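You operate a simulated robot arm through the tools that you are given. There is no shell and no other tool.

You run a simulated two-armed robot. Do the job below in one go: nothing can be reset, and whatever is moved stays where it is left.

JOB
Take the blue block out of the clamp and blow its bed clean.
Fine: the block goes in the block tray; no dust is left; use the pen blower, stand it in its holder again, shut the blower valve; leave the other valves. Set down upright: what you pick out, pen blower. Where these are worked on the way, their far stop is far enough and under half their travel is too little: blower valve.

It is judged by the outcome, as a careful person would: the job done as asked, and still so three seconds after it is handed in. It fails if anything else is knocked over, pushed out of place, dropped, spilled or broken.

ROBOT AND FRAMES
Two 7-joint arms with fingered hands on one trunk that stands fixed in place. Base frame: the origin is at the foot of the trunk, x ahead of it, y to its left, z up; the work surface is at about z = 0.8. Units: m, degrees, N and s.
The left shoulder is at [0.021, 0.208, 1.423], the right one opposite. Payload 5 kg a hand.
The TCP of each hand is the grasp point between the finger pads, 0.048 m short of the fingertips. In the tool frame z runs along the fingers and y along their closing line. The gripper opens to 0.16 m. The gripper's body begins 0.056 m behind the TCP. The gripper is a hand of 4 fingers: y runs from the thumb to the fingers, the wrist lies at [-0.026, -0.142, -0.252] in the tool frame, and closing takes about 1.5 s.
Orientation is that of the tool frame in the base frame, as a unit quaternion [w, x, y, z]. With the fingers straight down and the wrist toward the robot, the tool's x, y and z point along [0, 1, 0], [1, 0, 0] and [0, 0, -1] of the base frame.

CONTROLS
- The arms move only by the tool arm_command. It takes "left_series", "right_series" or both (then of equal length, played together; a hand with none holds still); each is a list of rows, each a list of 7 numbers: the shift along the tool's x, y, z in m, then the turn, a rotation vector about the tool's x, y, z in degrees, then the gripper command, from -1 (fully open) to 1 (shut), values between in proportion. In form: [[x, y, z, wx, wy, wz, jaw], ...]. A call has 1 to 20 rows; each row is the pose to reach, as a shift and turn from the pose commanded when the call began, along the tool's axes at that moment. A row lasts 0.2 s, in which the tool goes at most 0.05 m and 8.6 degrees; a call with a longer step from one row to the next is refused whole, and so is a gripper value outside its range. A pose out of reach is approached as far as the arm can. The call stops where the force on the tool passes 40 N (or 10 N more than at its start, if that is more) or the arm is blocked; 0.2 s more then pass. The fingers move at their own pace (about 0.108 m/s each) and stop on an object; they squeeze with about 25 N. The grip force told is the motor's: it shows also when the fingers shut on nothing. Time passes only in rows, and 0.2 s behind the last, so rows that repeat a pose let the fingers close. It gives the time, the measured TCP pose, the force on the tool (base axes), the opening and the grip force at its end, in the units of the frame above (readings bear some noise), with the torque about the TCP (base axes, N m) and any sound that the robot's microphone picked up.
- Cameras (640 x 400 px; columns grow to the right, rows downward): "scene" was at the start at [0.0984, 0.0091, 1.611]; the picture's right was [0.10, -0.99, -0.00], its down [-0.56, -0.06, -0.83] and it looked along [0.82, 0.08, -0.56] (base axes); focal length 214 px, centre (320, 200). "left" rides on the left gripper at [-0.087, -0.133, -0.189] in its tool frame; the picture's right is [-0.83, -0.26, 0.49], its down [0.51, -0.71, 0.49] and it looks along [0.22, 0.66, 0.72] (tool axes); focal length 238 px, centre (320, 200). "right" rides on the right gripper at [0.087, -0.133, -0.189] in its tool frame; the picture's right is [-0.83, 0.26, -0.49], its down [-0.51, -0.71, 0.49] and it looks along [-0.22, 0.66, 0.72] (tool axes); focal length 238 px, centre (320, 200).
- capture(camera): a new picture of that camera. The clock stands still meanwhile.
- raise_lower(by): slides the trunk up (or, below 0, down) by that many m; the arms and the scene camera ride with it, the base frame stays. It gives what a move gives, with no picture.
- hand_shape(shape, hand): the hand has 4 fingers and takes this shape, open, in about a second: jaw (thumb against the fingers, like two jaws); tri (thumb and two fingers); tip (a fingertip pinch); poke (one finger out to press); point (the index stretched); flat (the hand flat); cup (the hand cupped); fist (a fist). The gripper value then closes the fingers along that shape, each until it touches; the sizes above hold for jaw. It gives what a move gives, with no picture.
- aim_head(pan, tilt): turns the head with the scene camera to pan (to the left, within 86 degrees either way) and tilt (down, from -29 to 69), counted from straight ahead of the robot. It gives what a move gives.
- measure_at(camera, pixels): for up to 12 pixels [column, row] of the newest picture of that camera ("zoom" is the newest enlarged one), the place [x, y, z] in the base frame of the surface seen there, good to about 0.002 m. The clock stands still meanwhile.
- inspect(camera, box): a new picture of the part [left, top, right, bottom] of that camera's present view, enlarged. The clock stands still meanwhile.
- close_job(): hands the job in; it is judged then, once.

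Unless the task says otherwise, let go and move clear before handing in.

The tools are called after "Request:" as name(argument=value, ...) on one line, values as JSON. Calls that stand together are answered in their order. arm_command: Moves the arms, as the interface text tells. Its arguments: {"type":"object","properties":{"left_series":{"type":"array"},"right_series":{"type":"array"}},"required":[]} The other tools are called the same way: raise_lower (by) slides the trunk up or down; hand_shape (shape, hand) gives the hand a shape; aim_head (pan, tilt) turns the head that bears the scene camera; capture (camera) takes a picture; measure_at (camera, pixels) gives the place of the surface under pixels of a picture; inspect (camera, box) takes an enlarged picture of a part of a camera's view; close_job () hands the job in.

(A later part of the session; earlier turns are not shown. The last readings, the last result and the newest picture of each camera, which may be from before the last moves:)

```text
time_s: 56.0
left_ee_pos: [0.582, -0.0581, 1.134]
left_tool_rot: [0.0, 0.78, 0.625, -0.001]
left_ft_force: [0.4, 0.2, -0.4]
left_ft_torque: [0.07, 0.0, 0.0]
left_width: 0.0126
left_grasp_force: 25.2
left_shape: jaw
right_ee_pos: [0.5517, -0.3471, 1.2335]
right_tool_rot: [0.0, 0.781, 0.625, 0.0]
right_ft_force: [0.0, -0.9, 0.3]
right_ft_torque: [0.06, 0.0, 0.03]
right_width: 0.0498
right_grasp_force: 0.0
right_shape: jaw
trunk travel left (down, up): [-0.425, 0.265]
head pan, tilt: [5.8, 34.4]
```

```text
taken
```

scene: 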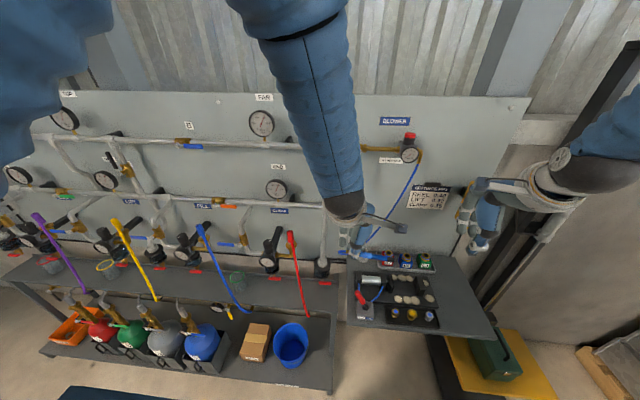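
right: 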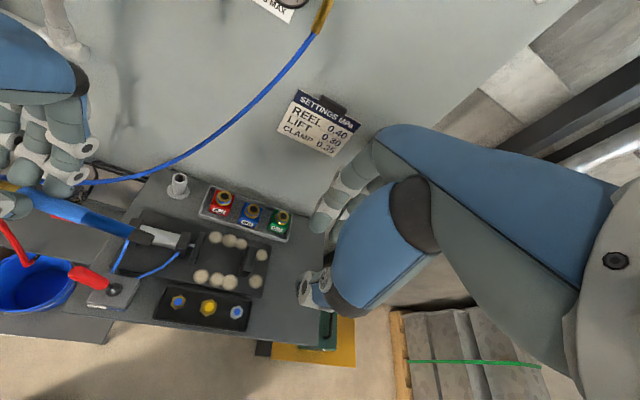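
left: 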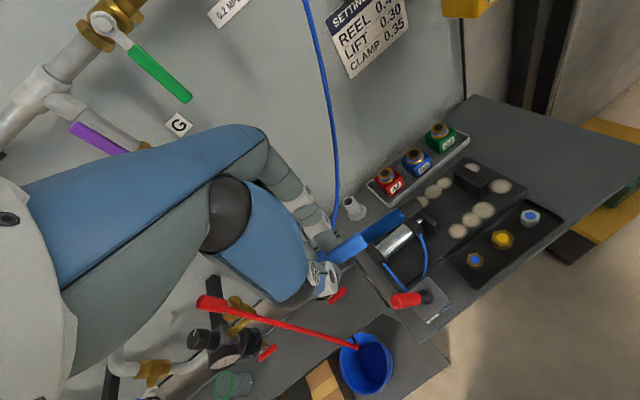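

The pen is held stably. I'll measure its axis in the hand so I know where the nozzle is relative to the TCP.

Request:
inspect(camera="right", box=[0, 150, 160, 260])

Request:
measure_at(camera="zoom", pixels=[[90, 175], [130, 205], [180, 230], [240, 255], [330, 285], [420, 305], [500, 325], [530, 330], [550, 340], [180, 215], [180, 250], [30, 150]])

Request:
inspect(camera="left", box=[280, 190, 440, 300])

Request:
measure_at(camera="zoom", pixels=[[170, 275], [220, 245], [270, 225], [330, 185], [400, 150], [450, 125], [490, 105], [540, 75], [560, 65], [330, 165], [330, 205], [470, 100]])

```text
3.64 times, centred on (80, 205) of right
```

zoom: 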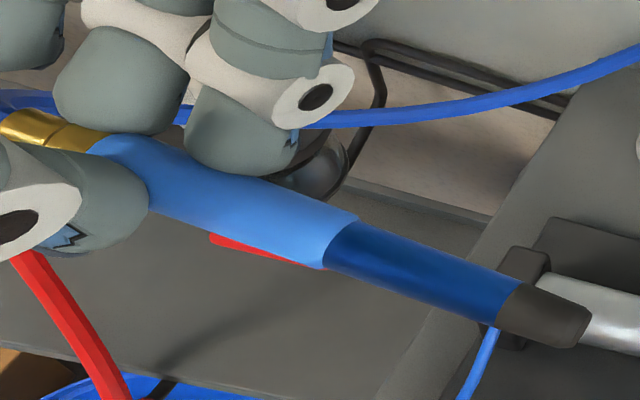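

```text
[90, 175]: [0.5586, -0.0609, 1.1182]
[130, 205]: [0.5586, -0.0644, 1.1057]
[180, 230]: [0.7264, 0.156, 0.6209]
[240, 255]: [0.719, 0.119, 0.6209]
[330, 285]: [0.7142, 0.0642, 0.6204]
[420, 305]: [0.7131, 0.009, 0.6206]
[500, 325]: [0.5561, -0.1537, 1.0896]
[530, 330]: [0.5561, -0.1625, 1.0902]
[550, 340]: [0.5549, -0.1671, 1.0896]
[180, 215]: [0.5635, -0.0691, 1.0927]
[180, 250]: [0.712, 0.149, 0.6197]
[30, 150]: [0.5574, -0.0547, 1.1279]
```

```text
3.64 times, centred on (360, 245) of left
```

zoom: 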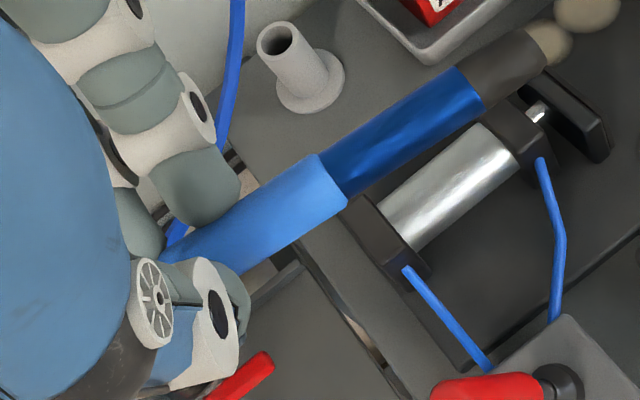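

```text
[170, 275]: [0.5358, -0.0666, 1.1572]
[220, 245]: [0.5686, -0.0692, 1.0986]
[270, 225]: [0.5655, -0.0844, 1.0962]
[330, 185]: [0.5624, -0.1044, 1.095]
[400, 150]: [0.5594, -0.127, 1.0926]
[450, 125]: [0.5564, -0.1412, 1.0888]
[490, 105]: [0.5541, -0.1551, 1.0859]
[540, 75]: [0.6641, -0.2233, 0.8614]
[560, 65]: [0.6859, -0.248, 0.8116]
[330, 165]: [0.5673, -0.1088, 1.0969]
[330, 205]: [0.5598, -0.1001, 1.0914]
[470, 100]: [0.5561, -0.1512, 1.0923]
```

The nozzle is about 0.118 m from the TCP along -tool x, near the fingertips, tilted 8°. I'll turn the left hand so the pen hangs nozzle-down (fingers forward) while moving it left, freeing the space in front of the blower valve for the right hand.

Request:
arm_command(left_series=[[0.0097, -0.0082, -0.001, -4.29, 5.34, 4.29, 1], [0.0194, -0.0164, -0.002, -8.59, 10.67, 8.59, 1], [0.0291, -0.0246, -0.003, -12.88, 16.01, 12.88, 1], [0.0389, -0.0327, -0.004, -17.17, 21.34, 17.17, 1], [0.0486, -0.0409, -0.005, -21.46, 26.68, 21.46, 1], [0.0583, -0.0491, -0.006, -25.76, 32.01, 25.76, 1], [0.068, -0.0573, -0.007, -30.05, 37.35, 30.05, 1], [0.0777, -0.0655, -0.009, -34.34, 42.69, 34.34, 1], [0.0874, -0.0737, -0.01, -38.64, 48.02, 38.64, 1], [0.0971, -0.0819, -0.011, -42.93, 53.36, 42.93, 1], [0.1069, -0.09, -0.012, -47.22, 58.69, 47.22, 1], [0.1166, -0.0982, -0.013, -51.51, 64.03, 51.51, 1], [0.1263, -0.1064, -0.015, -55.81, 69.36, 55.81, 1], [0.136, -0.1146, -0.016, -60.1, 74.7, 60.1, 1], [0.136, -0.1146, -0.016, -60.1, 74.7, 60.1, 1]])

Request:
capture(camera="scene")

Request:
capture(camera="left")

Request:
capture(camera="right")

```text
time_s: 59.2
left_ee_pos: [0.502, 0.1042, 1.1476]
left_tool_rot: [0.005, 0.707, 0.0, 0.707]
left_ft_force: [0.1, 0.7, -1.3]
left_ft_torque: [-0.05, -0.02, -0.13]
left_width: 0.0123
left_grasp_force: 24.8
left_shape: jaw
left hand out of reach, approached as far as the arm can: row 13
right_ee_pos: [0.5527, -0.3423, 1.2339]
right_tool_rot: [0.001, 0.78, 0.625, -0.002]
right_ft_force: [1.8, 1.6, 0.3]
right_ft_torque: [-0.26, 0.05, -0.07]
right_width: 0.05
right_grasp_force: 0.1
right_shape: jaw
trunk travel left (down, up): [-0.425, 0.265]
head pan, tilt: [5.8, 34.4]
```

```text
taken
```

scene: 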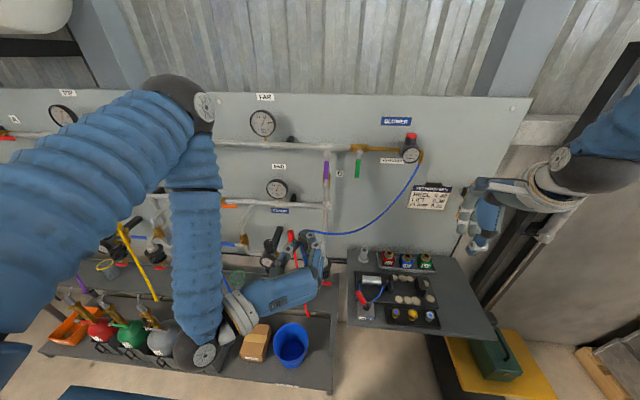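

```text
taken
```

left: 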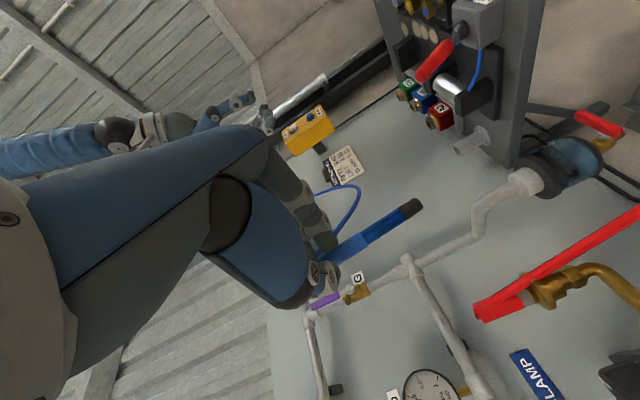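

```text
taken
```

right: 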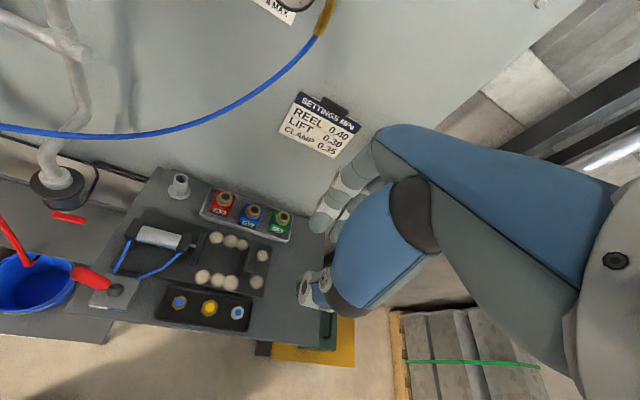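

The left hand holds the pen upright and is clear of the blower valve. I'll look at the other valves for the direction convention and see the right hand's "poke" shape.

Request:
inspect(camera="scene", box=[300, 110, 440, 210])

Request:
inspect(camera="scene", box=[210, 110, 350, 220])

Request:
hand_shape(shape="poke", hand="right")

Request:
inspect(camera="scene", box=[440, 150, 580, 270])

```text
4.00 times, centred on (370, 160) of scene
```

zoom: 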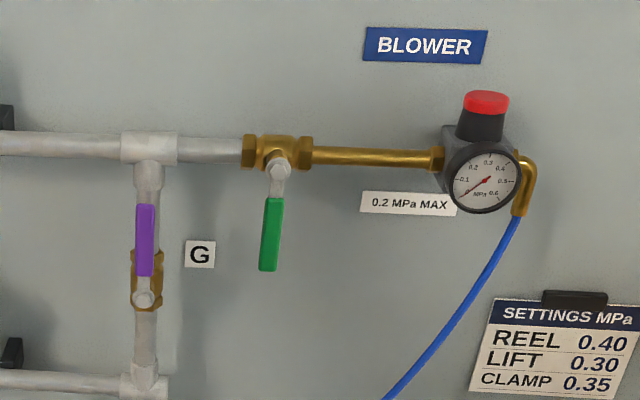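

```text
3.64 times, centred on (280, 165) of scene
```

zoom: 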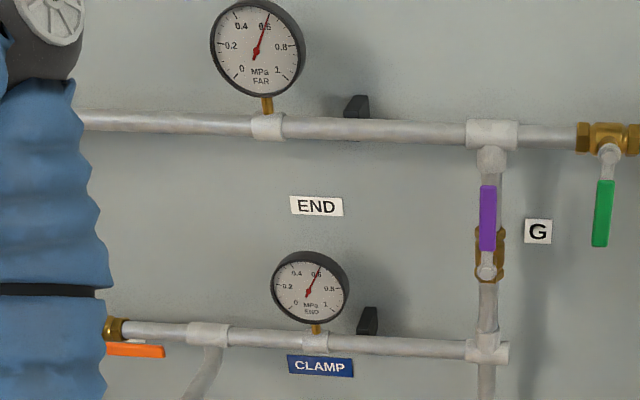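

```text
time_s: 60.1
left_ee_pos: [0.5018, 0.1007, 1.1484]
left_tool_rot: [0.003, 0.707, -0.002, 0.707]
left_ft_force: [0.2, -0.1, 0.2]
left_ft_torque: [0.01, 0.05, -0.03]
left_width: 0.012
left_grasp_force: 25.2
left_shape: jaw
right_ee_pos: [0.5524, -0.3462, 1.2332]
right_tool_rot: [0.0, 0.781, 0.625, 0.0]
right_ft_force: [0.7, -0.5, 0.5]
right_ft_torque: [-0.02, 0.01, 0.05]
right_width: 0.0
right_grasp_force: 0.1
right_shape: poke
trunk travel left (down, up): [-0.425, 0.265]
head pan, tilt: [5.8, 34.4]
```

```text
3.33 times, centred on (510, 210) of scene
```

zoom: 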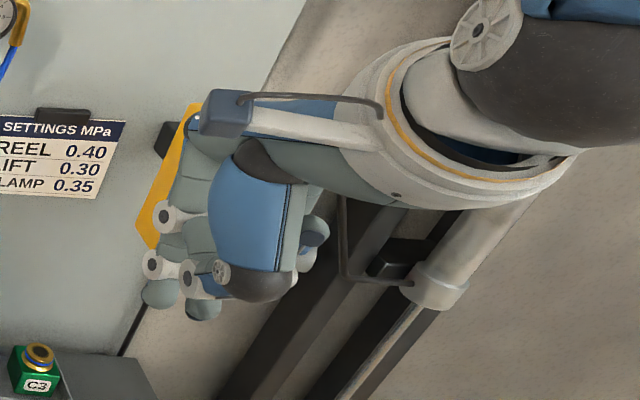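

Request:
inspect(camera="left", box=[150, 60, 290, 160])

Request:
capture(camera="right")

```text
4.00 times, centred on (220, 110) of left
```

zoom: 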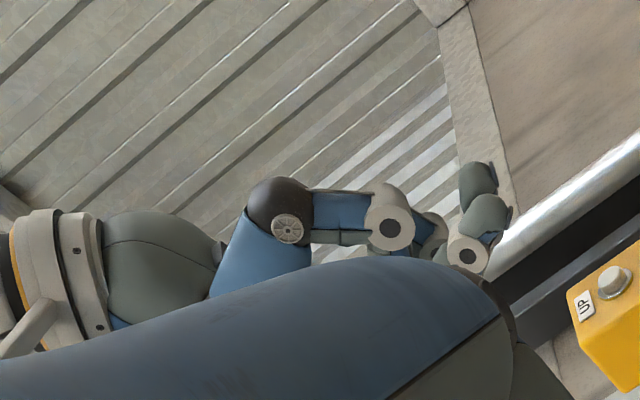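

```text
taken
```

right: 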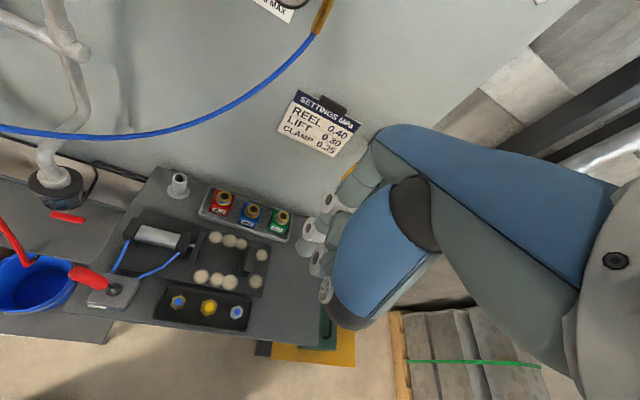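

I'll use the "point" shape and turn the right hand so the index finger points forward at the panel, then measure exactly where the fingertip is.

Request:
hand_shape(shape="point", hand="right")

Request:
arm_command(right_series=[[0.012, 0, -0.003, -4.91, -3.93, -4.91, 1], [0.024, 0, -0.006, -9.83, -7.85, -9.83, 1], [0.036, 0.001, -0.009, -14.74, -11.78, -14.74, 1], [0.048, 0.001, -0.012, -19.65, -15.7, -19.65, 1], [0.06, 0.002, -0.015, -24.56, -19.63, -24.56, 1], [0.073, 0.003, -0.018, -29.48, -23.55, -29.48, 1], [0.086, 0.003, -0.021, -34.39, -27.48, -34.39, 1], [0.098, 0.004, -0.024, -39.3, -31.4, -39.3, 1], [0.11, 0.004, -0.027, -44.21, -35.33, -44.21, 1], [0.122, 0.005, -0.03, -49.13, -39.25, -49.13, 1], [0.134, 0.005, -0.033, -54.04, -43.18, -54.04, 1], [0.146, 0.006, -0.036, -58.95, -47.1, -58.95, 1], [0.158, 0.006, -0.04, -63.86, -51.03, -63.86, 1], [0.17, 0.007, -0.043, -68.78, -54.95, -68.78, 1], [0.183, 0.007, -0.046, -73.69, -58.88, -73.69, 1], [0.196, 0.0072, -0.05, -78.6, -62.8, -78.6, 1], [0.196, 0.0072, -0.05, -78.6, -62.8, -78.6, 1]])

Request:
capture(camera="scene")

Request:
capture(camera="right")

Request:
capture(camera="left")

```text
time_s: 61.0
left_ee_pos: [0.5014, 0.0996, 1.1484]
left_tool_rot: [0.003, 0.707, -0.003, 0.707]
left_ft_force: [0.6, 0.0, -1.1]
left_ft_torque: [-0.01, 0.02, 0.0]
left_width: 0.0119
left_grasp_force: 25.2
left_shape: jaw
right_ee_pos: [0.5541, -0.3451, 1.2334]
right_tool_rot: [-0.001, 0.781, 0.625, 0.0]
right_ft_force: [0.7, 1.1, 0.0]
right_ft_torque: [0.02, -0.03, 0.01]
right_width: 0.0001
right_grasp_force: 0.0
right_shape: point
trunk travel left (down, up): [-0.425, 0.265]
head pan, tilt: [5.8, 34.4]
```

```text
time_s: 64.6
left_ee_pos: [0.5013, 0.1012, 1.1478]
left_tool_rot: [0.002, 0.707, -0.002, 0.707]
left_ft_force: [-0.4, 0.2, -1.3]
left_ft_torque: [-0.02, 0.06, 0.0]
left_width: 0.0124
left_grasp_force: 24.8
left_shape: jaw
right_ee_pos: [0.6016, -0.1555, 1.286]
right_tool_rot: [0.708, -0.002, 0.706, 0.001]
right_ft_force: [0.1, 0.2, 0.3]
right_ft_torque: [0.01, 0.0, 0.0]
right_width: 0.0002
right_grasp_force: 0.0
right_shape: point
right hand out of reach, approached as far as the arm can: row 5, 6, 7, 8, 9, 10, 11, 12, 13, 14
trunk travel left (down, up): [-0.425, 0.265]
head pan, tilt: [5.8, 34.4]
```

```text
taken
```

scene: 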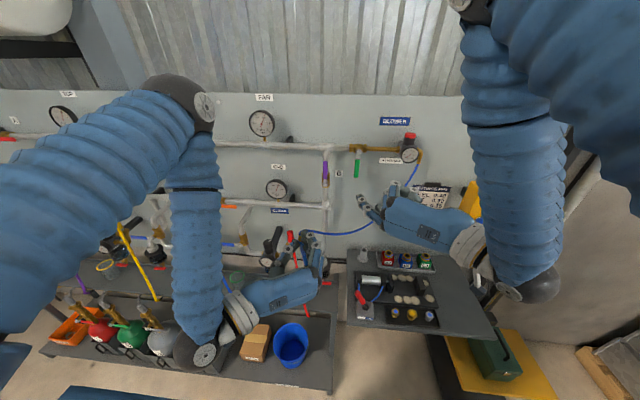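

```text
taken
```

right: 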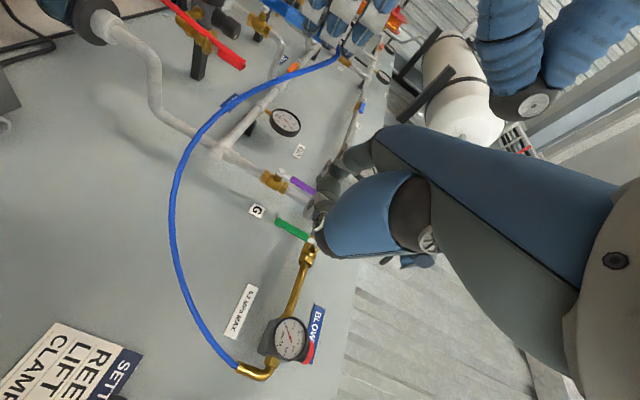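

```text
taken
```

left: 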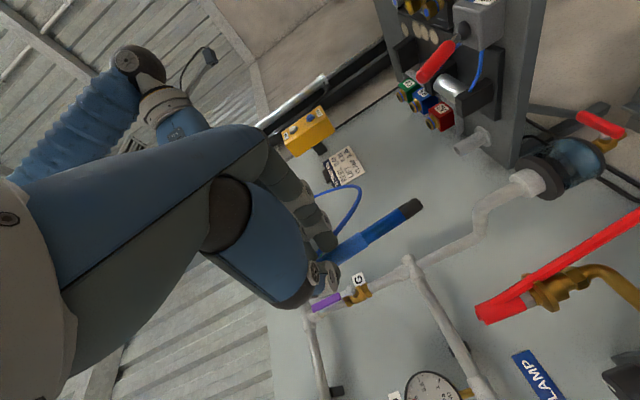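

The right hand points forward with the index near (365,202) in the scene. I'll zoom and measure the fingertip.

Request:
inspect(camera="scene", box=[340, 170, 440, 250])

Request:
measure_at(camera="zoom", pixels=[[115, 160], [130, 175], [150, 190], [130, 210], [160, 220], [190, 235], [140, 230], [170, 200], [200, 180], [250, 120], [120, 150], [175, 255]])

Request:
inspect(camera="right", box=[240, 130, 360, 280])

```text
5.00 times, centred on (390, 210) of scene
```

zoom: 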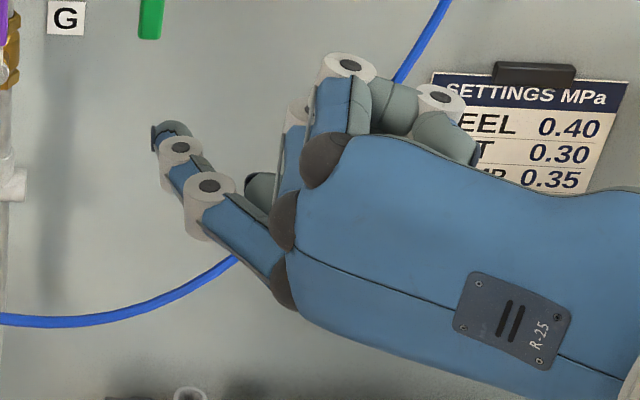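

```text
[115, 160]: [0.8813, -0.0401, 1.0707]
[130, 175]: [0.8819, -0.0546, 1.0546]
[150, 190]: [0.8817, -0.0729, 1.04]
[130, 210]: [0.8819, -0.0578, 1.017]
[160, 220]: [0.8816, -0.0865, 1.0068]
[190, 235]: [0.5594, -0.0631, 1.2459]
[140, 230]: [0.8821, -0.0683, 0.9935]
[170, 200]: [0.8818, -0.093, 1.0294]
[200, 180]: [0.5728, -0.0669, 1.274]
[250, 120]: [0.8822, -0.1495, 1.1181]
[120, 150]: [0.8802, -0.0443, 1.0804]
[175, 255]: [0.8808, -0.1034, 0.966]
```

```text
2.67 times, centred on (300, 205) of right
```

zoom: 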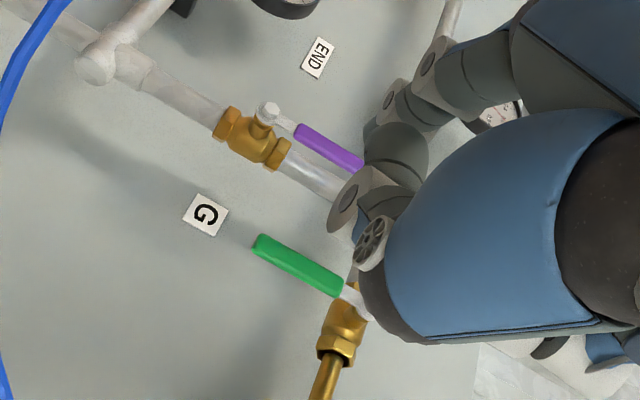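

Request:
inspect(camera="scene", box=[355, 180, 415, 230])

Request:
measure_at(camera="zoom", pixels=[[165, 130], [150, 145], [185, 125], [190, 165], [215, 195], [240, 225], [180, 140], [195, 130], [440, 30], [480, 110], [330, 200], [170, 150]])

```text
8.00 times, centred on (385, 205) of scene
```

zoom: 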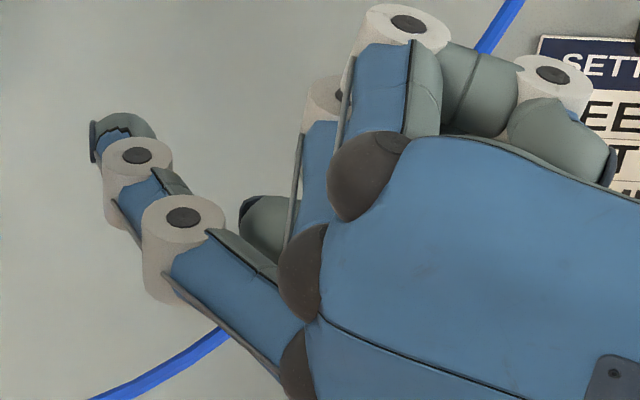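

```text
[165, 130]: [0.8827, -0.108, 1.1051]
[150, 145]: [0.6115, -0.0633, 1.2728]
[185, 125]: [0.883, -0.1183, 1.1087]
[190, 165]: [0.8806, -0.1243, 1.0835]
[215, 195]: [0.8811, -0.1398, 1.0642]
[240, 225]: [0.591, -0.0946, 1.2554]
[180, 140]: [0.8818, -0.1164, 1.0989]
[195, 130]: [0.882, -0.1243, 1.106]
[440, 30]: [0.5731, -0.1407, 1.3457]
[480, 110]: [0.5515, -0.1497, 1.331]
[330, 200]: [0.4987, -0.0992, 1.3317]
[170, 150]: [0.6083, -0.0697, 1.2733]
```

Request:
measure_at(camera="zoom", pixels=[[110, 130], [125, 122], [98, 145], [140, 120], [130, 160], [110, 200], [155, 190], [145, 260], [200, 250], [260, 290], [290, 60], [270, 220]])

```text
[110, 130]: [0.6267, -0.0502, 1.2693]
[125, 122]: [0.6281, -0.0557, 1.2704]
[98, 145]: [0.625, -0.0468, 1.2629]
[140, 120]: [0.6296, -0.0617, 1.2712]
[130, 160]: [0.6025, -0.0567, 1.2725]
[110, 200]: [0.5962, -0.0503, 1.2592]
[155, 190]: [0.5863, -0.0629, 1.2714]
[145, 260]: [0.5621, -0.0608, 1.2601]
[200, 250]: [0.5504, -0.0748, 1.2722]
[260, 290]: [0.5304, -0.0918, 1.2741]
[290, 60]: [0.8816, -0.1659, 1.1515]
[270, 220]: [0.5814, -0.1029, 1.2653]
```

The index fingertip is at TCP + (0.03, 0.10, -0.025). A ball valve opens anticlockwise, so the lever should swing to the right; I'll place the fingertip to the left of the green lever, short of it first.

Request:
arm_command(right_series=[[0, 0.012, 0.03, 0, 0, 0, 1], [0, 0.024, 0.06, 0, 0, 0, 1], [0, 0.036, 0.09, 0, 0, 0, 1], [0, 0.036, 0.105, 0, 0, 0, 1], [0, 0.036, 0.105, 0, 0, 0, 1]])

Request:
inspect(camera="scene", box=[320, 120, 420, 220])

Request:
inspect(camera="right", box=[200, 100, 380, 300])

```text
time_s: 65.8
left_ee_pos: [0.5029, 0.1006, 1.1481]
left_tool_rot: [0.002, 0.708, -0.002, 0.707]
left_ft_force: [0.0, -1.1, 0.0]
left_ft_torque: [-0.04, -0.01, -0.01]
left_width: 0.0122
left_grasp_force: 25.2
left_shape: jaw
right_ee_pos: [0.7078, -0.1213, 1.2856]
right_tool_rot: [0.707, -0.001, 0.707, -0.001]
right_ft_force: [0.3, 0.4, 0.8]
right_ft_torque: [-0.01, -0.01, -0.03]
right_width: 0.0
right_grasp_force: 0.0
right_shape: point
trunk travel left (down, up): [-0.425, 0.265]
head pan, tilt: [5.8, 34.4]
```

```text
4.00 times, centred on (370, 170) of scene
```

zoom: 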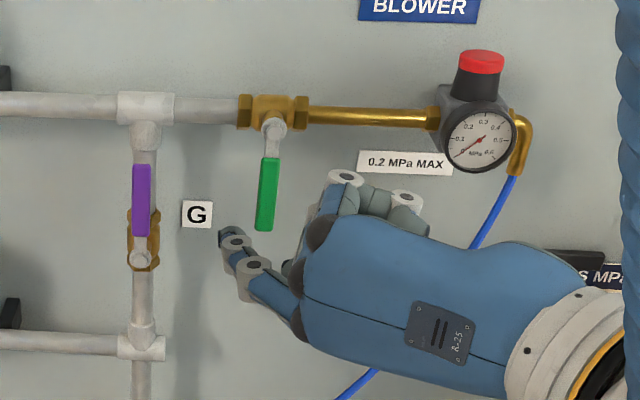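

```text
2.00 times, centred on (290, 200) of right
```

zoom: 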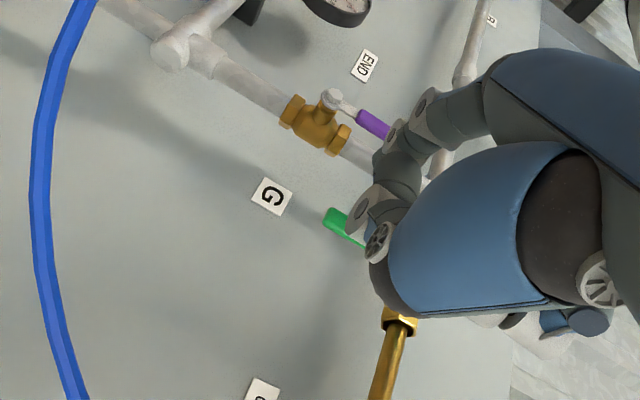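

Request:
measure_at(camera="zoom", pixels=[[330, 225], [390, 210]])

Request:
inspect(camera="scene", box=[365, 155, 405, 195])

Request:
measure_at(camera="zoom", pixels=[[215, 55], [190, 60], [260, 40], [205, 330], [195, 350], [225, 345], [215, 370], [190, 380], [240, 380], [260, 370], [160, 130], [300, 120]])

```text
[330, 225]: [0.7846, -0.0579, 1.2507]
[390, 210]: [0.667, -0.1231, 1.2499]
```

```text
10.00 times, centred on (385, 175) of scene
```

zoom: 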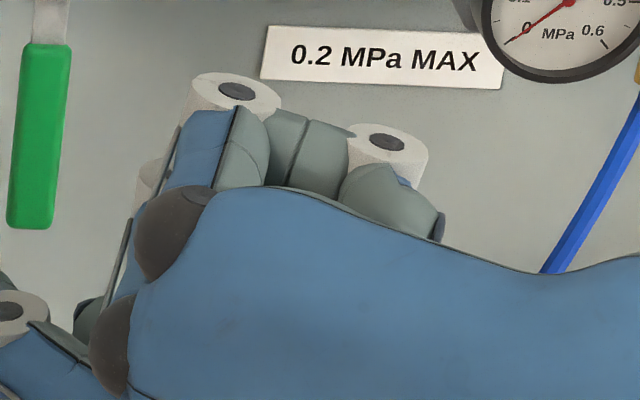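

```text
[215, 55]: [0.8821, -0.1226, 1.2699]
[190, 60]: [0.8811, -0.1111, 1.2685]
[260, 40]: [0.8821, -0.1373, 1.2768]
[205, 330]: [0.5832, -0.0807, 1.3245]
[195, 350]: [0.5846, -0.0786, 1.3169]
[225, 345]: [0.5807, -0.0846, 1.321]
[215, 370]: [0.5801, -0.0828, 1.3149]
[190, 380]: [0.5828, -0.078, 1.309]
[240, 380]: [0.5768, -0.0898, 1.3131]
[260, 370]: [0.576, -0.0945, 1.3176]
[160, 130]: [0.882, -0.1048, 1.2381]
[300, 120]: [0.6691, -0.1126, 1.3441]
```

Request:
inspect(camera="scene", box=[355, 140, 405, 190])

Request:
measure_at(camera="zoom", pixels=[[190, 390], [210, 350], [230, 355], [240, 365], [250, 370], [120, 160], [125, 210], [107, 270], [140, 275], [120, 295], [135, 130], [265, 380]])

```text
8.00 times, centred on (380, 165) of scene
```

zoom: 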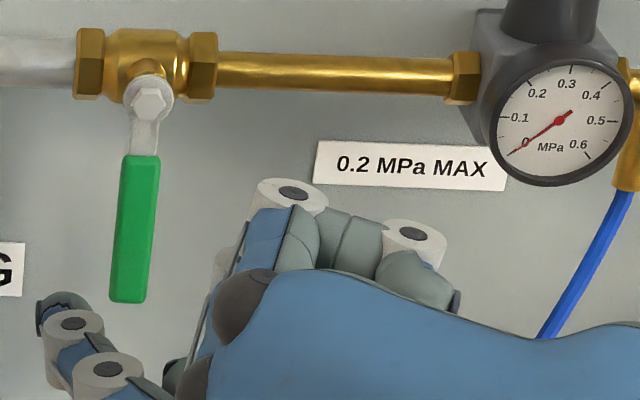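

```text
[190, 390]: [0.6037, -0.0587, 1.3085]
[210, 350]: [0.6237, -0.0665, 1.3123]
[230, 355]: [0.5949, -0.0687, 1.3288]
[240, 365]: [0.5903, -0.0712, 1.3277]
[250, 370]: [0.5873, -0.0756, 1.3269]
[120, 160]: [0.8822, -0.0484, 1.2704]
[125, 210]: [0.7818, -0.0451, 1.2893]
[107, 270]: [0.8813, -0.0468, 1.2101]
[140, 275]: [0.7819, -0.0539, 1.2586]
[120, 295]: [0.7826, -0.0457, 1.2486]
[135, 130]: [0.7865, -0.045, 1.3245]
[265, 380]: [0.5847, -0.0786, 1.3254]
```

Request:
measure_at(camera="zoom", pixels=[[55, 300], [48, 315], [70, 297], [80, 300], [75, 345], [60, 330], [45, 345], [100, 350], [60, 370], [150, 100], [310, 215], [370, 235]])

```text
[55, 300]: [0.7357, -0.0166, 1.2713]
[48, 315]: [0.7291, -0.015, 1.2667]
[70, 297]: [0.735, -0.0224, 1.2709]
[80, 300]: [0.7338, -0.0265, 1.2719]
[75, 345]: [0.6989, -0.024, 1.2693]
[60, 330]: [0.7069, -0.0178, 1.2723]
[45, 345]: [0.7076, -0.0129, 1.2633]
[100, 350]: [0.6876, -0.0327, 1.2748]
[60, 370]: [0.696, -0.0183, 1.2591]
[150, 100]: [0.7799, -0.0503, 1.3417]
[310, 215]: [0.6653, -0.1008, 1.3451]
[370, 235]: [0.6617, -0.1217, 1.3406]
```

The fingertip (y -0.014 to -0.029) is about 12 mm left of the lever (left edge y -0.0415, pivot at y -0.050, z 1.344). I'll push it forward into the lever's plane.

Request:
arm_command(right_series=[[0, 0.001, 0.02, 0, 0, 0, 1], [0, 0.002, 0.04, 0, 0, 0, 1], [0, 0.002, 0.055, 0, 0, 0, 1], [0, 0.002, 0.055, 0, 0, 0, 1]])

Request:
inspect(camera="scene", box=[355, 140, 405, 190])

```text
time_s: 66.8
left_ee_pos: [0.502, 0.1006, 1.149]
left_tool_rot: [0.003, 0.707, -0.001, 0.707]
left_ft_force: [-0.1, -0.5, -0.8]
left_ft_torque: [0.0, 0.03, 0.0]
left_width: 0.0123
left_grasp_force: 24.7
left_shape: jaw
right_ee_pos: [0.7628, -0.1182, 1.2841]
right_tool_rot: [0.707, -0.001, 0.707, 0.0]
right_ft_force: [0.7, -0.2, -0.3]
right_ft_torque: [0.01, 0.0, 0.02]
right_width: 0.0
right_grasp_force: 0.1
right_shape: point
trunk travel left (down, up): [-0.425, 0.265]
head pan, tilt: [5.8, 34.4]
```

```text
8.00 times, centred on (380, 165) of scene
```

zoom: 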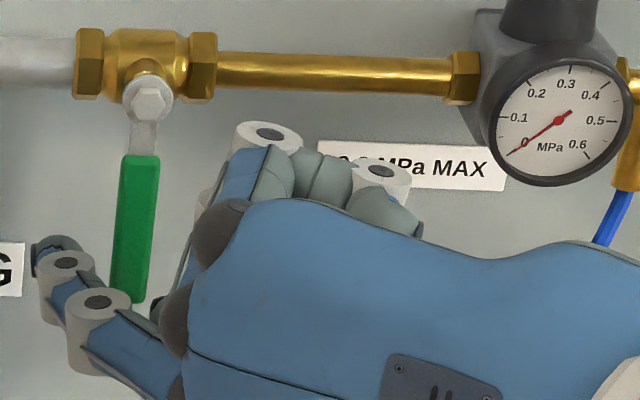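

The fingertip is level with the lever, at its left. I'll start the push to the right with a small arc and read the force.

Request:
arm_command(right_series=[[-0.0045, -0.0144, 0, 0, 0, 0, 1], [-0.0035, -0.025, 0, 0, 0, 0, 1], [-0.0027, -0.0357, 0, 0, 0, 0, 1], [-0.0027, -0.0357, 0, 0, 0, 0, 1]])

Request:
inspect(camera="scene", box=[355, 140, 405, 190])

```text
time_s: 67.8
left_ee_pos: [0.5017, 0.1013, 1.1479]
left_tool_rot: [0.002, 0.707, -0.001, 0.707]
left_ft_force: [-0.5, 0.3, -1.0]
left_ft_torque: [0.03, 0.0, 0.0]
left_width: 0.0122
left_grasp_force: 24.7
left_shape: jaw
right_ee_pos: [0.7613, -0.1536, 1.2864]
right_tool_rot: [0.707, -0.001, 0.707, -0.001]
right_ft_force: [0.2, 3.4, 1.0]
right_ft_torque: [0.12, 0.02, 0.06]
right_width: 0.0
right_grasp_force: 0.0
right_shape: point
trunk travel left (down, up): [-0.425, 0.265]
head pan, tilt: [5.8, 34.4]
```

```text
8.00 times, centred on (380, 165) of scene
```

zoom: 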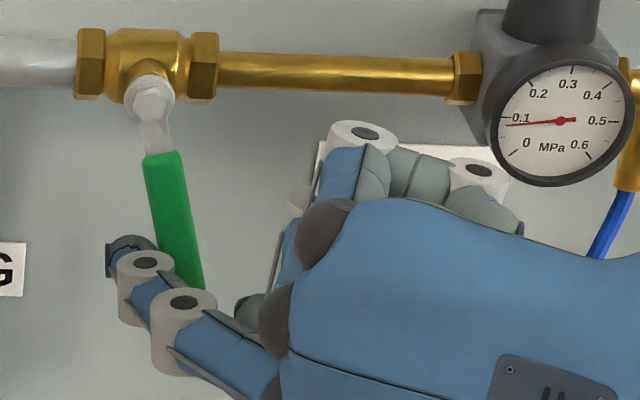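

The lever swings right with only 3.4 N and the gauge has begun to rise (about 0.08 MPa). I'll continue to about 55° and read the gauge again.

Request:
arm_command(right_series=[[-0.0017, -0.0105, 0, 0, 0, 0, 1], [-0.0037, -0.021, 0, 0, 0, 0, 1], [-0.008, -0.0315, 0, 0, 0, 0, 1], [-0.0128, -0.0404, 0, 0, 0, 0, 1], [-0.019, -0.049, 0, 0, 0, 0, 1], [-0.0266, -0.0567, 0, 0, 0, 0, 1], [-0.0266, -0.0567, 0, 0, 0, 0, 1]])

Request:
inspect(camera="scene", box=[355, 140, 415, 190])

```text
time_s: 69.4
left_ee_pos: [0.5015, 0.1006, 1.1482]
left_tool_rot: [0.002, 0.707, -0.001, 0.707]
left_ft_force: [0.3, 0.7, -1.0]
left_ft_torque: [-0.04, 0.03, -0.02]
left_width: 0.0125
left_grasp_force: 25.1
left_shape: jaw
right_ee_pos: [0.763, -0.211, 1.3128]
right_tool_rot: [0.707, -0.002, 0.707, 0.001]
right_ft_force: [-1.5, 2.8, -1.7]
right_ft_torque: [-0.1, 0.04, 0.17]
right_width: 0.0
right_grasp_force: 0.0
right_shape: point
trunk travel left (down, up): [-0.425, 0.265]
head pan, tilt: [5.8, 34.4]
```

```text
8.00 times, centred on (385, 165) of scene
```

zoom: 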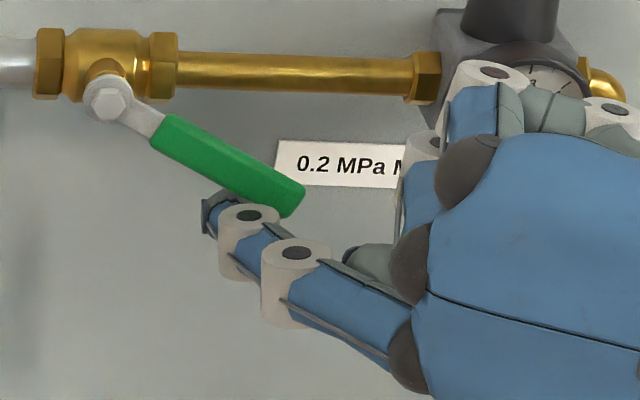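

The lever is at about 60°. I'll finish the swing up to the far stop.

Request:
arm_command(right_series=[[-0.009, -0.0065, 0, 0, 0, 0, 1], [-0.0176, -0.0123, 0, 0, 0, 0, 1], [-0.0276, -0.0165, 0, 0, 0, 0, 1], [-0.0377, -0.0195, 0, 0, 0, 0, 1], [-0.042, -0.02, 0, 0, 0, 0, 1], [-0.042, -0.02, 0, 0, 0, 0, 1]])

Request:
inspect(camera="scene", box=[355, 130, 425, 190])

```text
time_s: 70.8
left_ee_pos: [0.5037, 0.1017, 1.1479]
left_tool_rot: [0.003, 0.708, -0.001, 0.706]
left_ft_force: [0.2, -0.2, 0.0]
left_ft_torque: [-0.02, 0.03, 0.0]
left_width: 0.0124
left_grasp_force: 24.5
left_shape: jaw
right_ee_pos: [0.7615, -0.2307, 1.3533]
right_tool_rot: [0.706, -0.001, 0.708, 0.0]
right_ft_force: [-1.0, 4.3, -13.0]
right_ft_torque: [-1.27, 0.3, 0.17]
right_width: 0.0
right_grasp_force: 0.1
right_shape: point
trunk travel left (down, up): [-0.425, 0.265]
head pan, tilt: [5.8, 34.4]
```

```text
6.67 times, centred on (390, 160) of scene
```

zoom: 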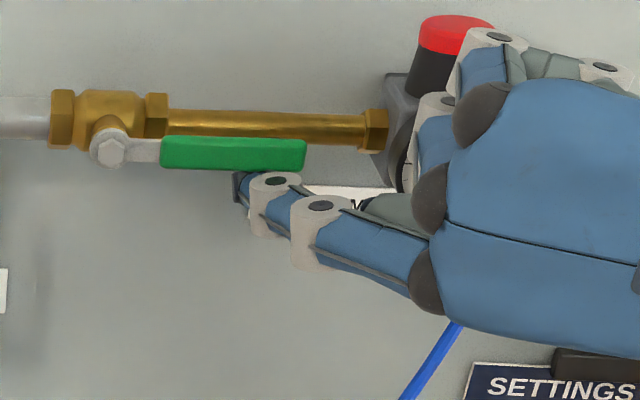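

The lever is horizontal against its far stop. I'll back the finger away downwards and then toward the robot, and read the gauge.

Request:
arm_command(right_series=[[0.012, 0.0, 0, 0, 0, 0, 1], [0.025, 0.0, -0.02, 0, 0, 0, 1], [0.025, 0.0, -0.06, 0, 0, 0, 1], [0.025, -0.01, -0.1, 0, 0, 0, 1], [0.03, -0.04, -0.14, 0, 0, 0, 1], [0.03, -0.07, -0.18, 0, 0, 0, 1], [0.03, -0.1, -0.2, 0, 0, 0, 1], [0.03, -0.1, -0.2, 0, 0, 0, 1]])

Request:
inspect(camera="scene", box=[340, 115, 440, 200])

Request:
capture(camera="scene")

```text
refused: row 5 steps farther than a row can; nothing moved
```

```text
4.71 times, centred on (390, 158) of scene
```

zoom: 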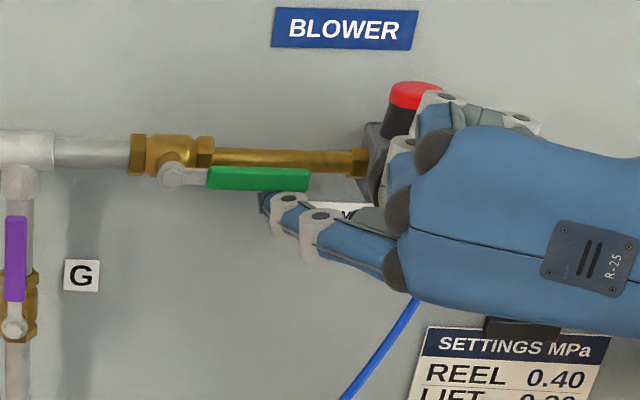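

```text
taken
```

scene: 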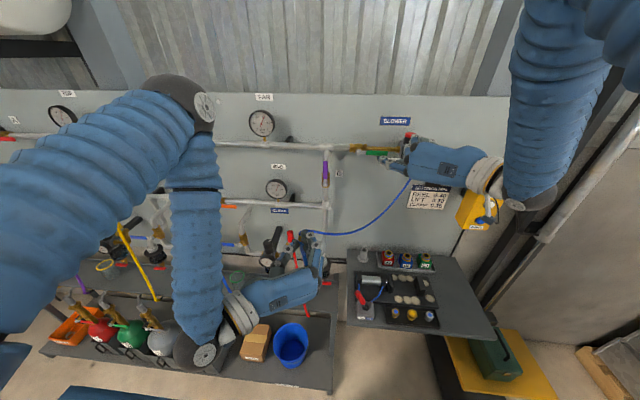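

The command was refused for one long step. I'll retry with smaller steps, moving straight back first since the wrist is near the pendant.

Request:
arm_command(right_series=[[0.012, 0.0, 0, 0, 0, 0, 1], [0.025, 0.0, -0.02, 0, 0, 0, 1], [0.025, 0.0, -0.06, 0, 0, 0, 1], [0.025, 0.0, -0.1, 0, 0, 0, 1], [0.025, 0.0, -0.14, 0, 0, 0, 1], [0.025, 0.0, -0.18, 0, 0, 0, 1], [0.025, 0.0, -0.22, 0, 0, 0, 1], [0.025, 0.0, -0.22, 0, 0, 0, 1]])

Request:
inspect(camera="scene", box=[340, 115, 440, 200])

Request:
capture(camera="scene")

Request:
capture(camera="right")

```text
time_s: 72.6
left_ee_pos: [0.5, 0.1002, 1.1498]
left_tool_rot: [0.003, 0.707, -0.002, 0.707]
left_ft_force: [-0.7, 0.1, -0.2]
left_ft_torque: [-0.01, 0.02, -0.03]
left_width: 0.0122
left_grasp_force: 25.1
left_shape: jaw
right_ee_pos: [0.5846, -0.2378, 1.3255]
right_tool_rot: [0.708, -0.002, 0.706, 0.001]
right_ft_force: [-1.2, -0.1, 0.5]
right_ft_torque: [-0.02, -0.01, 0.0]
right_width: 0.0001
right_grasp_force: 0.0
right_shape: point
right hand out of reach, approached as far as the arm can: row 6, 7, 8
trunk travel left (down, up): [-0.425, 0.265]
head pan, tilt: [5.8, 34.4]
```

```text
4.71 times, centred on (390, 158) of scene
```

zoom: 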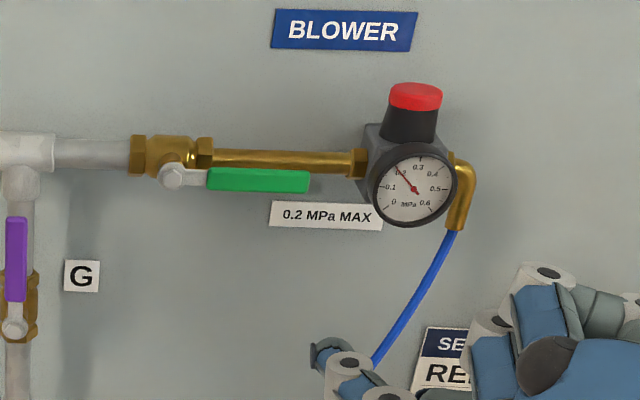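

```text
taken
```

scene: 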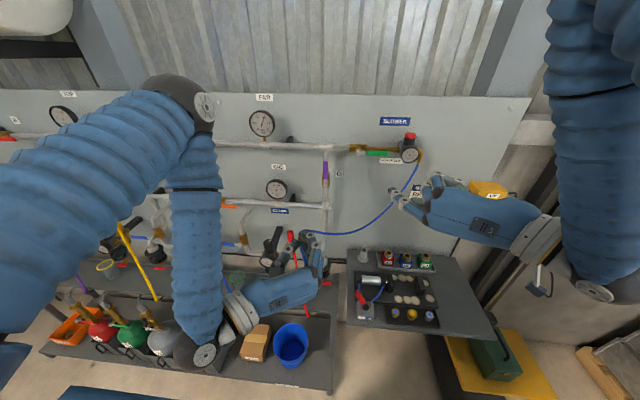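

```text
taken
```

right: 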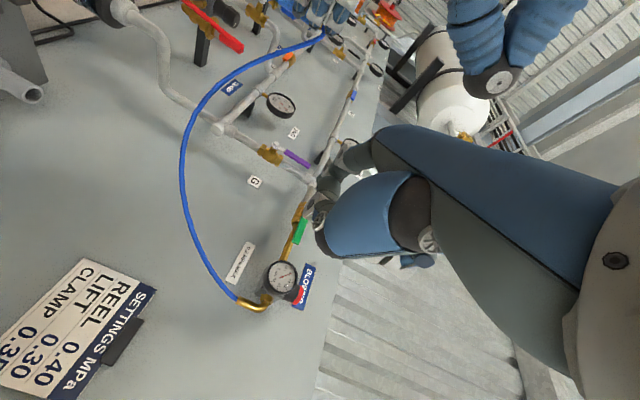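

Valve fully open. I'll zoom on the gauge to confirm that the pressure does not pass 0.2 MPa.

Request:
inspect(camera="scene", box=[395, 140, 425, 170])

Request:
inspect(camera="scene", box=[280, 220, 340, 300])

```text
13.33 times, centred on (410, 155) of scene
```

zoom: 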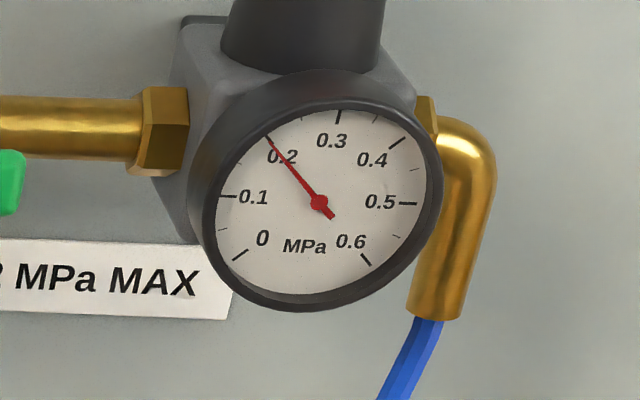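

```text
5.00 times, centred on (310, 260) of scene
```

zoom: 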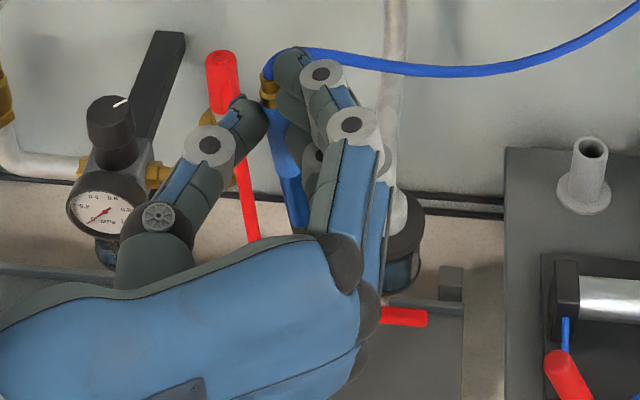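

The gauge reads exactly 0.2 MPa, which is allowed. Now I'll measure the pen in the left hand.

Request:
measure_at(camera="zoom", pixels=[[268, 80], [270, 100], [277, 125], [283, 145], [290, 170], [293, 190], [297, 210], [300, 222], [250, 120], [285, 60], [330, 95], [240, 150]])

Request:
inspect(camera="left", box=[280, 160, 440, 300])

Request:
measure_at(camera="zoom", pixels=[[190, 350], [220, 330], [260, 305], [300, 280], [350, 255], [400, 230], [450, 205], [500, 180], [530, 170], [545, 180], [555, 170], [350, 240]])

```text
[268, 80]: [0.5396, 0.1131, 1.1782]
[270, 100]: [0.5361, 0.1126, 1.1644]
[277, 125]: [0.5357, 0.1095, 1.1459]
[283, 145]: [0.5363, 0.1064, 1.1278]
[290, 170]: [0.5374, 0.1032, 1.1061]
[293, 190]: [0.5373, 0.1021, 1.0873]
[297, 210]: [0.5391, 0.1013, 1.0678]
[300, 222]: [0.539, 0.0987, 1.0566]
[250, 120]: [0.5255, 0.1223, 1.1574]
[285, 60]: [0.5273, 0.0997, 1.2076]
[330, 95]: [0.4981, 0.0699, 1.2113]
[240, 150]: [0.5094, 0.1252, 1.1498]
```

```text
2.86 times, centred on (360, 230) of left
```

zoom: 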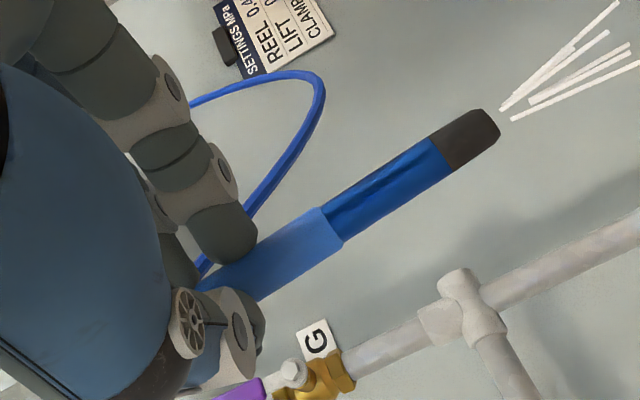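

```text
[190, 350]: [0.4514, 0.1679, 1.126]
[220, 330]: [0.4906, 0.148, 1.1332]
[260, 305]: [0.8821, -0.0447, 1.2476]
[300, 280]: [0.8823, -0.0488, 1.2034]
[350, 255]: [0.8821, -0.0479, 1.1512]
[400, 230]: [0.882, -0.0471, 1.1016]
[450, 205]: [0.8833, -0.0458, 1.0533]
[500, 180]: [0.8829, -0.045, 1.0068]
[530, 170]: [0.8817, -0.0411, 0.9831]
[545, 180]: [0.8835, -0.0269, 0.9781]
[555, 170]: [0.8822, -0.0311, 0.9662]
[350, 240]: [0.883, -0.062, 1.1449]
```

The pen is blowing (white streaks at the nozzle, left zoom (500-640, 0-120)). I'll move the right hand up and to the right out of the way, and measure the clamp lever and bed heights for the left hand's path.

Request:
arm_command(right_series=[[-0.03, -0.02, 0.04, 0, 0, 0, 1], [-0.06, -0.05, 0.04, 0, 0, 0, 1], [-0.09, -0.08, 0.04, 0, 0, 0, 1], [-0.12, -0.11, 0.04, 0, 0, 0, 1], [-0.15, -0.14, 0.04, 0, 0, 0, 1], [-0.18, -0.16, 0.04, 0, 0, 0, 1], [-0.18, -0.16, 0.04, 0, 0, 0, 1]])

Request:
inspect(camera="scene", box=[340, 240, 460, 340])

Request:
measure_at(camera="zoom", pixels=[[85, 215], [100, 265], [125, 300], [120, 170], [170, 175], [230, 165], [255, 195], [270, 150], [480, 210], [460, 250], [330, 260], [420, 330]])

Request:
capture(camera="scene")

```text
refused: row 1 steps farther than a row can; nothing moved
```

```text
4.00 times, centred on (400, 290) of scene
```

zoom: 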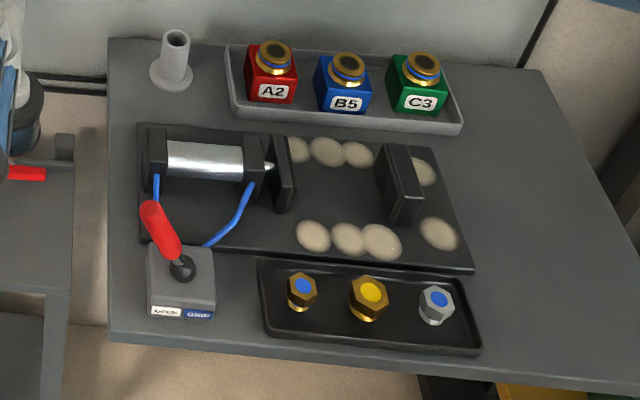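

```text
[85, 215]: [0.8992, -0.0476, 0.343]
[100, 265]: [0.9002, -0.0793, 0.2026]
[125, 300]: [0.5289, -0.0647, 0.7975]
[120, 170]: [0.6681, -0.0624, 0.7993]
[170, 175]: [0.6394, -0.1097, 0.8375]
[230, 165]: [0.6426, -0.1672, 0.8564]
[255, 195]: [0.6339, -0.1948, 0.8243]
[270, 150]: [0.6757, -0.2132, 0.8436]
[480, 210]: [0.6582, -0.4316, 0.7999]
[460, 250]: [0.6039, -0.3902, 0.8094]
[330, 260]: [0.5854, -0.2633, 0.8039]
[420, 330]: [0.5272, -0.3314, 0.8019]
```

```text
taken
```

scene: 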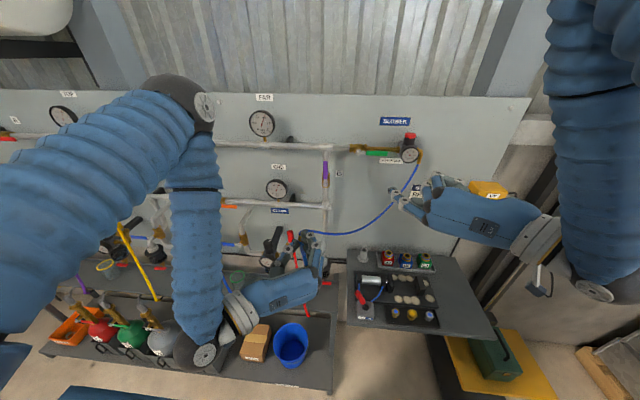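

The move was refused for step size (nothing moved). I'll measure the dust patches and lever precisely in this clear view, and retry the right hand's retreat in smaller steps.

Request:
inspect(camera="scene", box=[340, 240, 460, 340])

Request:
measure_at(camera="zoom", pixels=[[298, 150], [327, 152], [357, 155], [423, 172], [438, 233], [312, 235], [348, 240], [382, 242], [150, 207], [160, 225], [400, 155], [282, 140]])

Request:
arm_command(right_series=[[-0.03, -0.02, 0.02, 0, 0, 0, 1], [-0.06, -0.045, 0.03, 0, 0, 0, 1], [-0.09, -0.07, 0.03, 0, 0, 0, 1], [-0.12, -0.1, 0.03, 0, 0, 0, 1], [-0.15, -0.13, 0.03, 0, 0, 0, 1], [-0.17, -0.16, 0.03, 0, 0, 0, 1], [-0.17, -0.16, 0.03, 0, 0, 0, 1]])

Request:
capture(camera="scene")

```text
4.00 times, centred on (400, 290) of scene
```

zoom: 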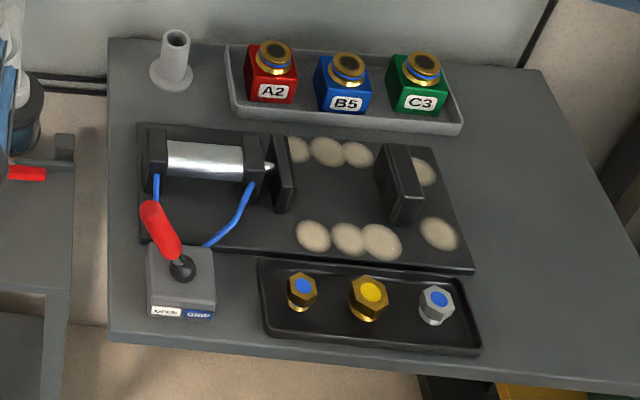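

```text
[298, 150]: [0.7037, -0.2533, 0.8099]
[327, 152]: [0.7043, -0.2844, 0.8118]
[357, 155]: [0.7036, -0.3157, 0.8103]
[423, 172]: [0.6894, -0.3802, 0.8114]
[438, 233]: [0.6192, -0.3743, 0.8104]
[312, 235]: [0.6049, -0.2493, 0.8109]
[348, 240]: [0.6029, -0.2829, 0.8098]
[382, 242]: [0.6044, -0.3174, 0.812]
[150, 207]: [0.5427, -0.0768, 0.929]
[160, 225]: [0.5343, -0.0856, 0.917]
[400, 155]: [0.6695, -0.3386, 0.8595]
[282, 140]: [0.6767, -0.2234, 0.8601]
```

```text
time_s: 74.2
left_ee_pos: [0.5022, 0.1006, 1.1489]
left_tool_rot: [0.003, 0.708, -0.001, 0.706]
left_ft_force: [0.3, 0.0, -1.0]
left_ft_torque: [0.02, 0.03, -0.08]
left_width: 0.0122
left_grasp_force: 24.8
left_shape: jaw
right_ee_pos: [0.6165, -0.3995, 1.4974]
right_tool_rot: [0.707, -0.002, 0.707, 0.0]
right_ft_force: [-0.4, -0.1, 0.6]
right_ft_torque: [-0.04, 0.04, -0.06]
right_width: 0.0
right_grasp_force: 0.0
right_shape: point
trunk travel left (down, up): [-0.425, 0.265]
head pan, tilt: [5.8, 34.4]
```

```text
taken
```

scene: 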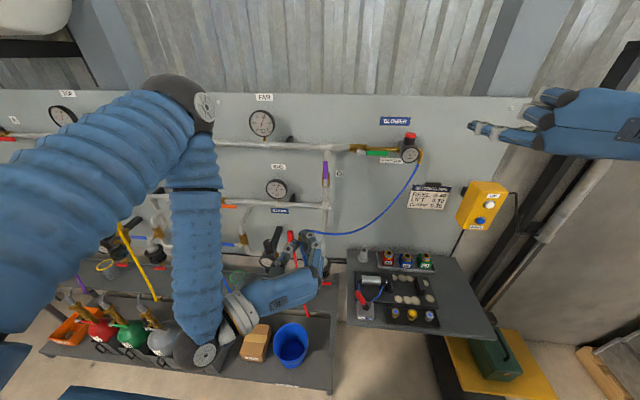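

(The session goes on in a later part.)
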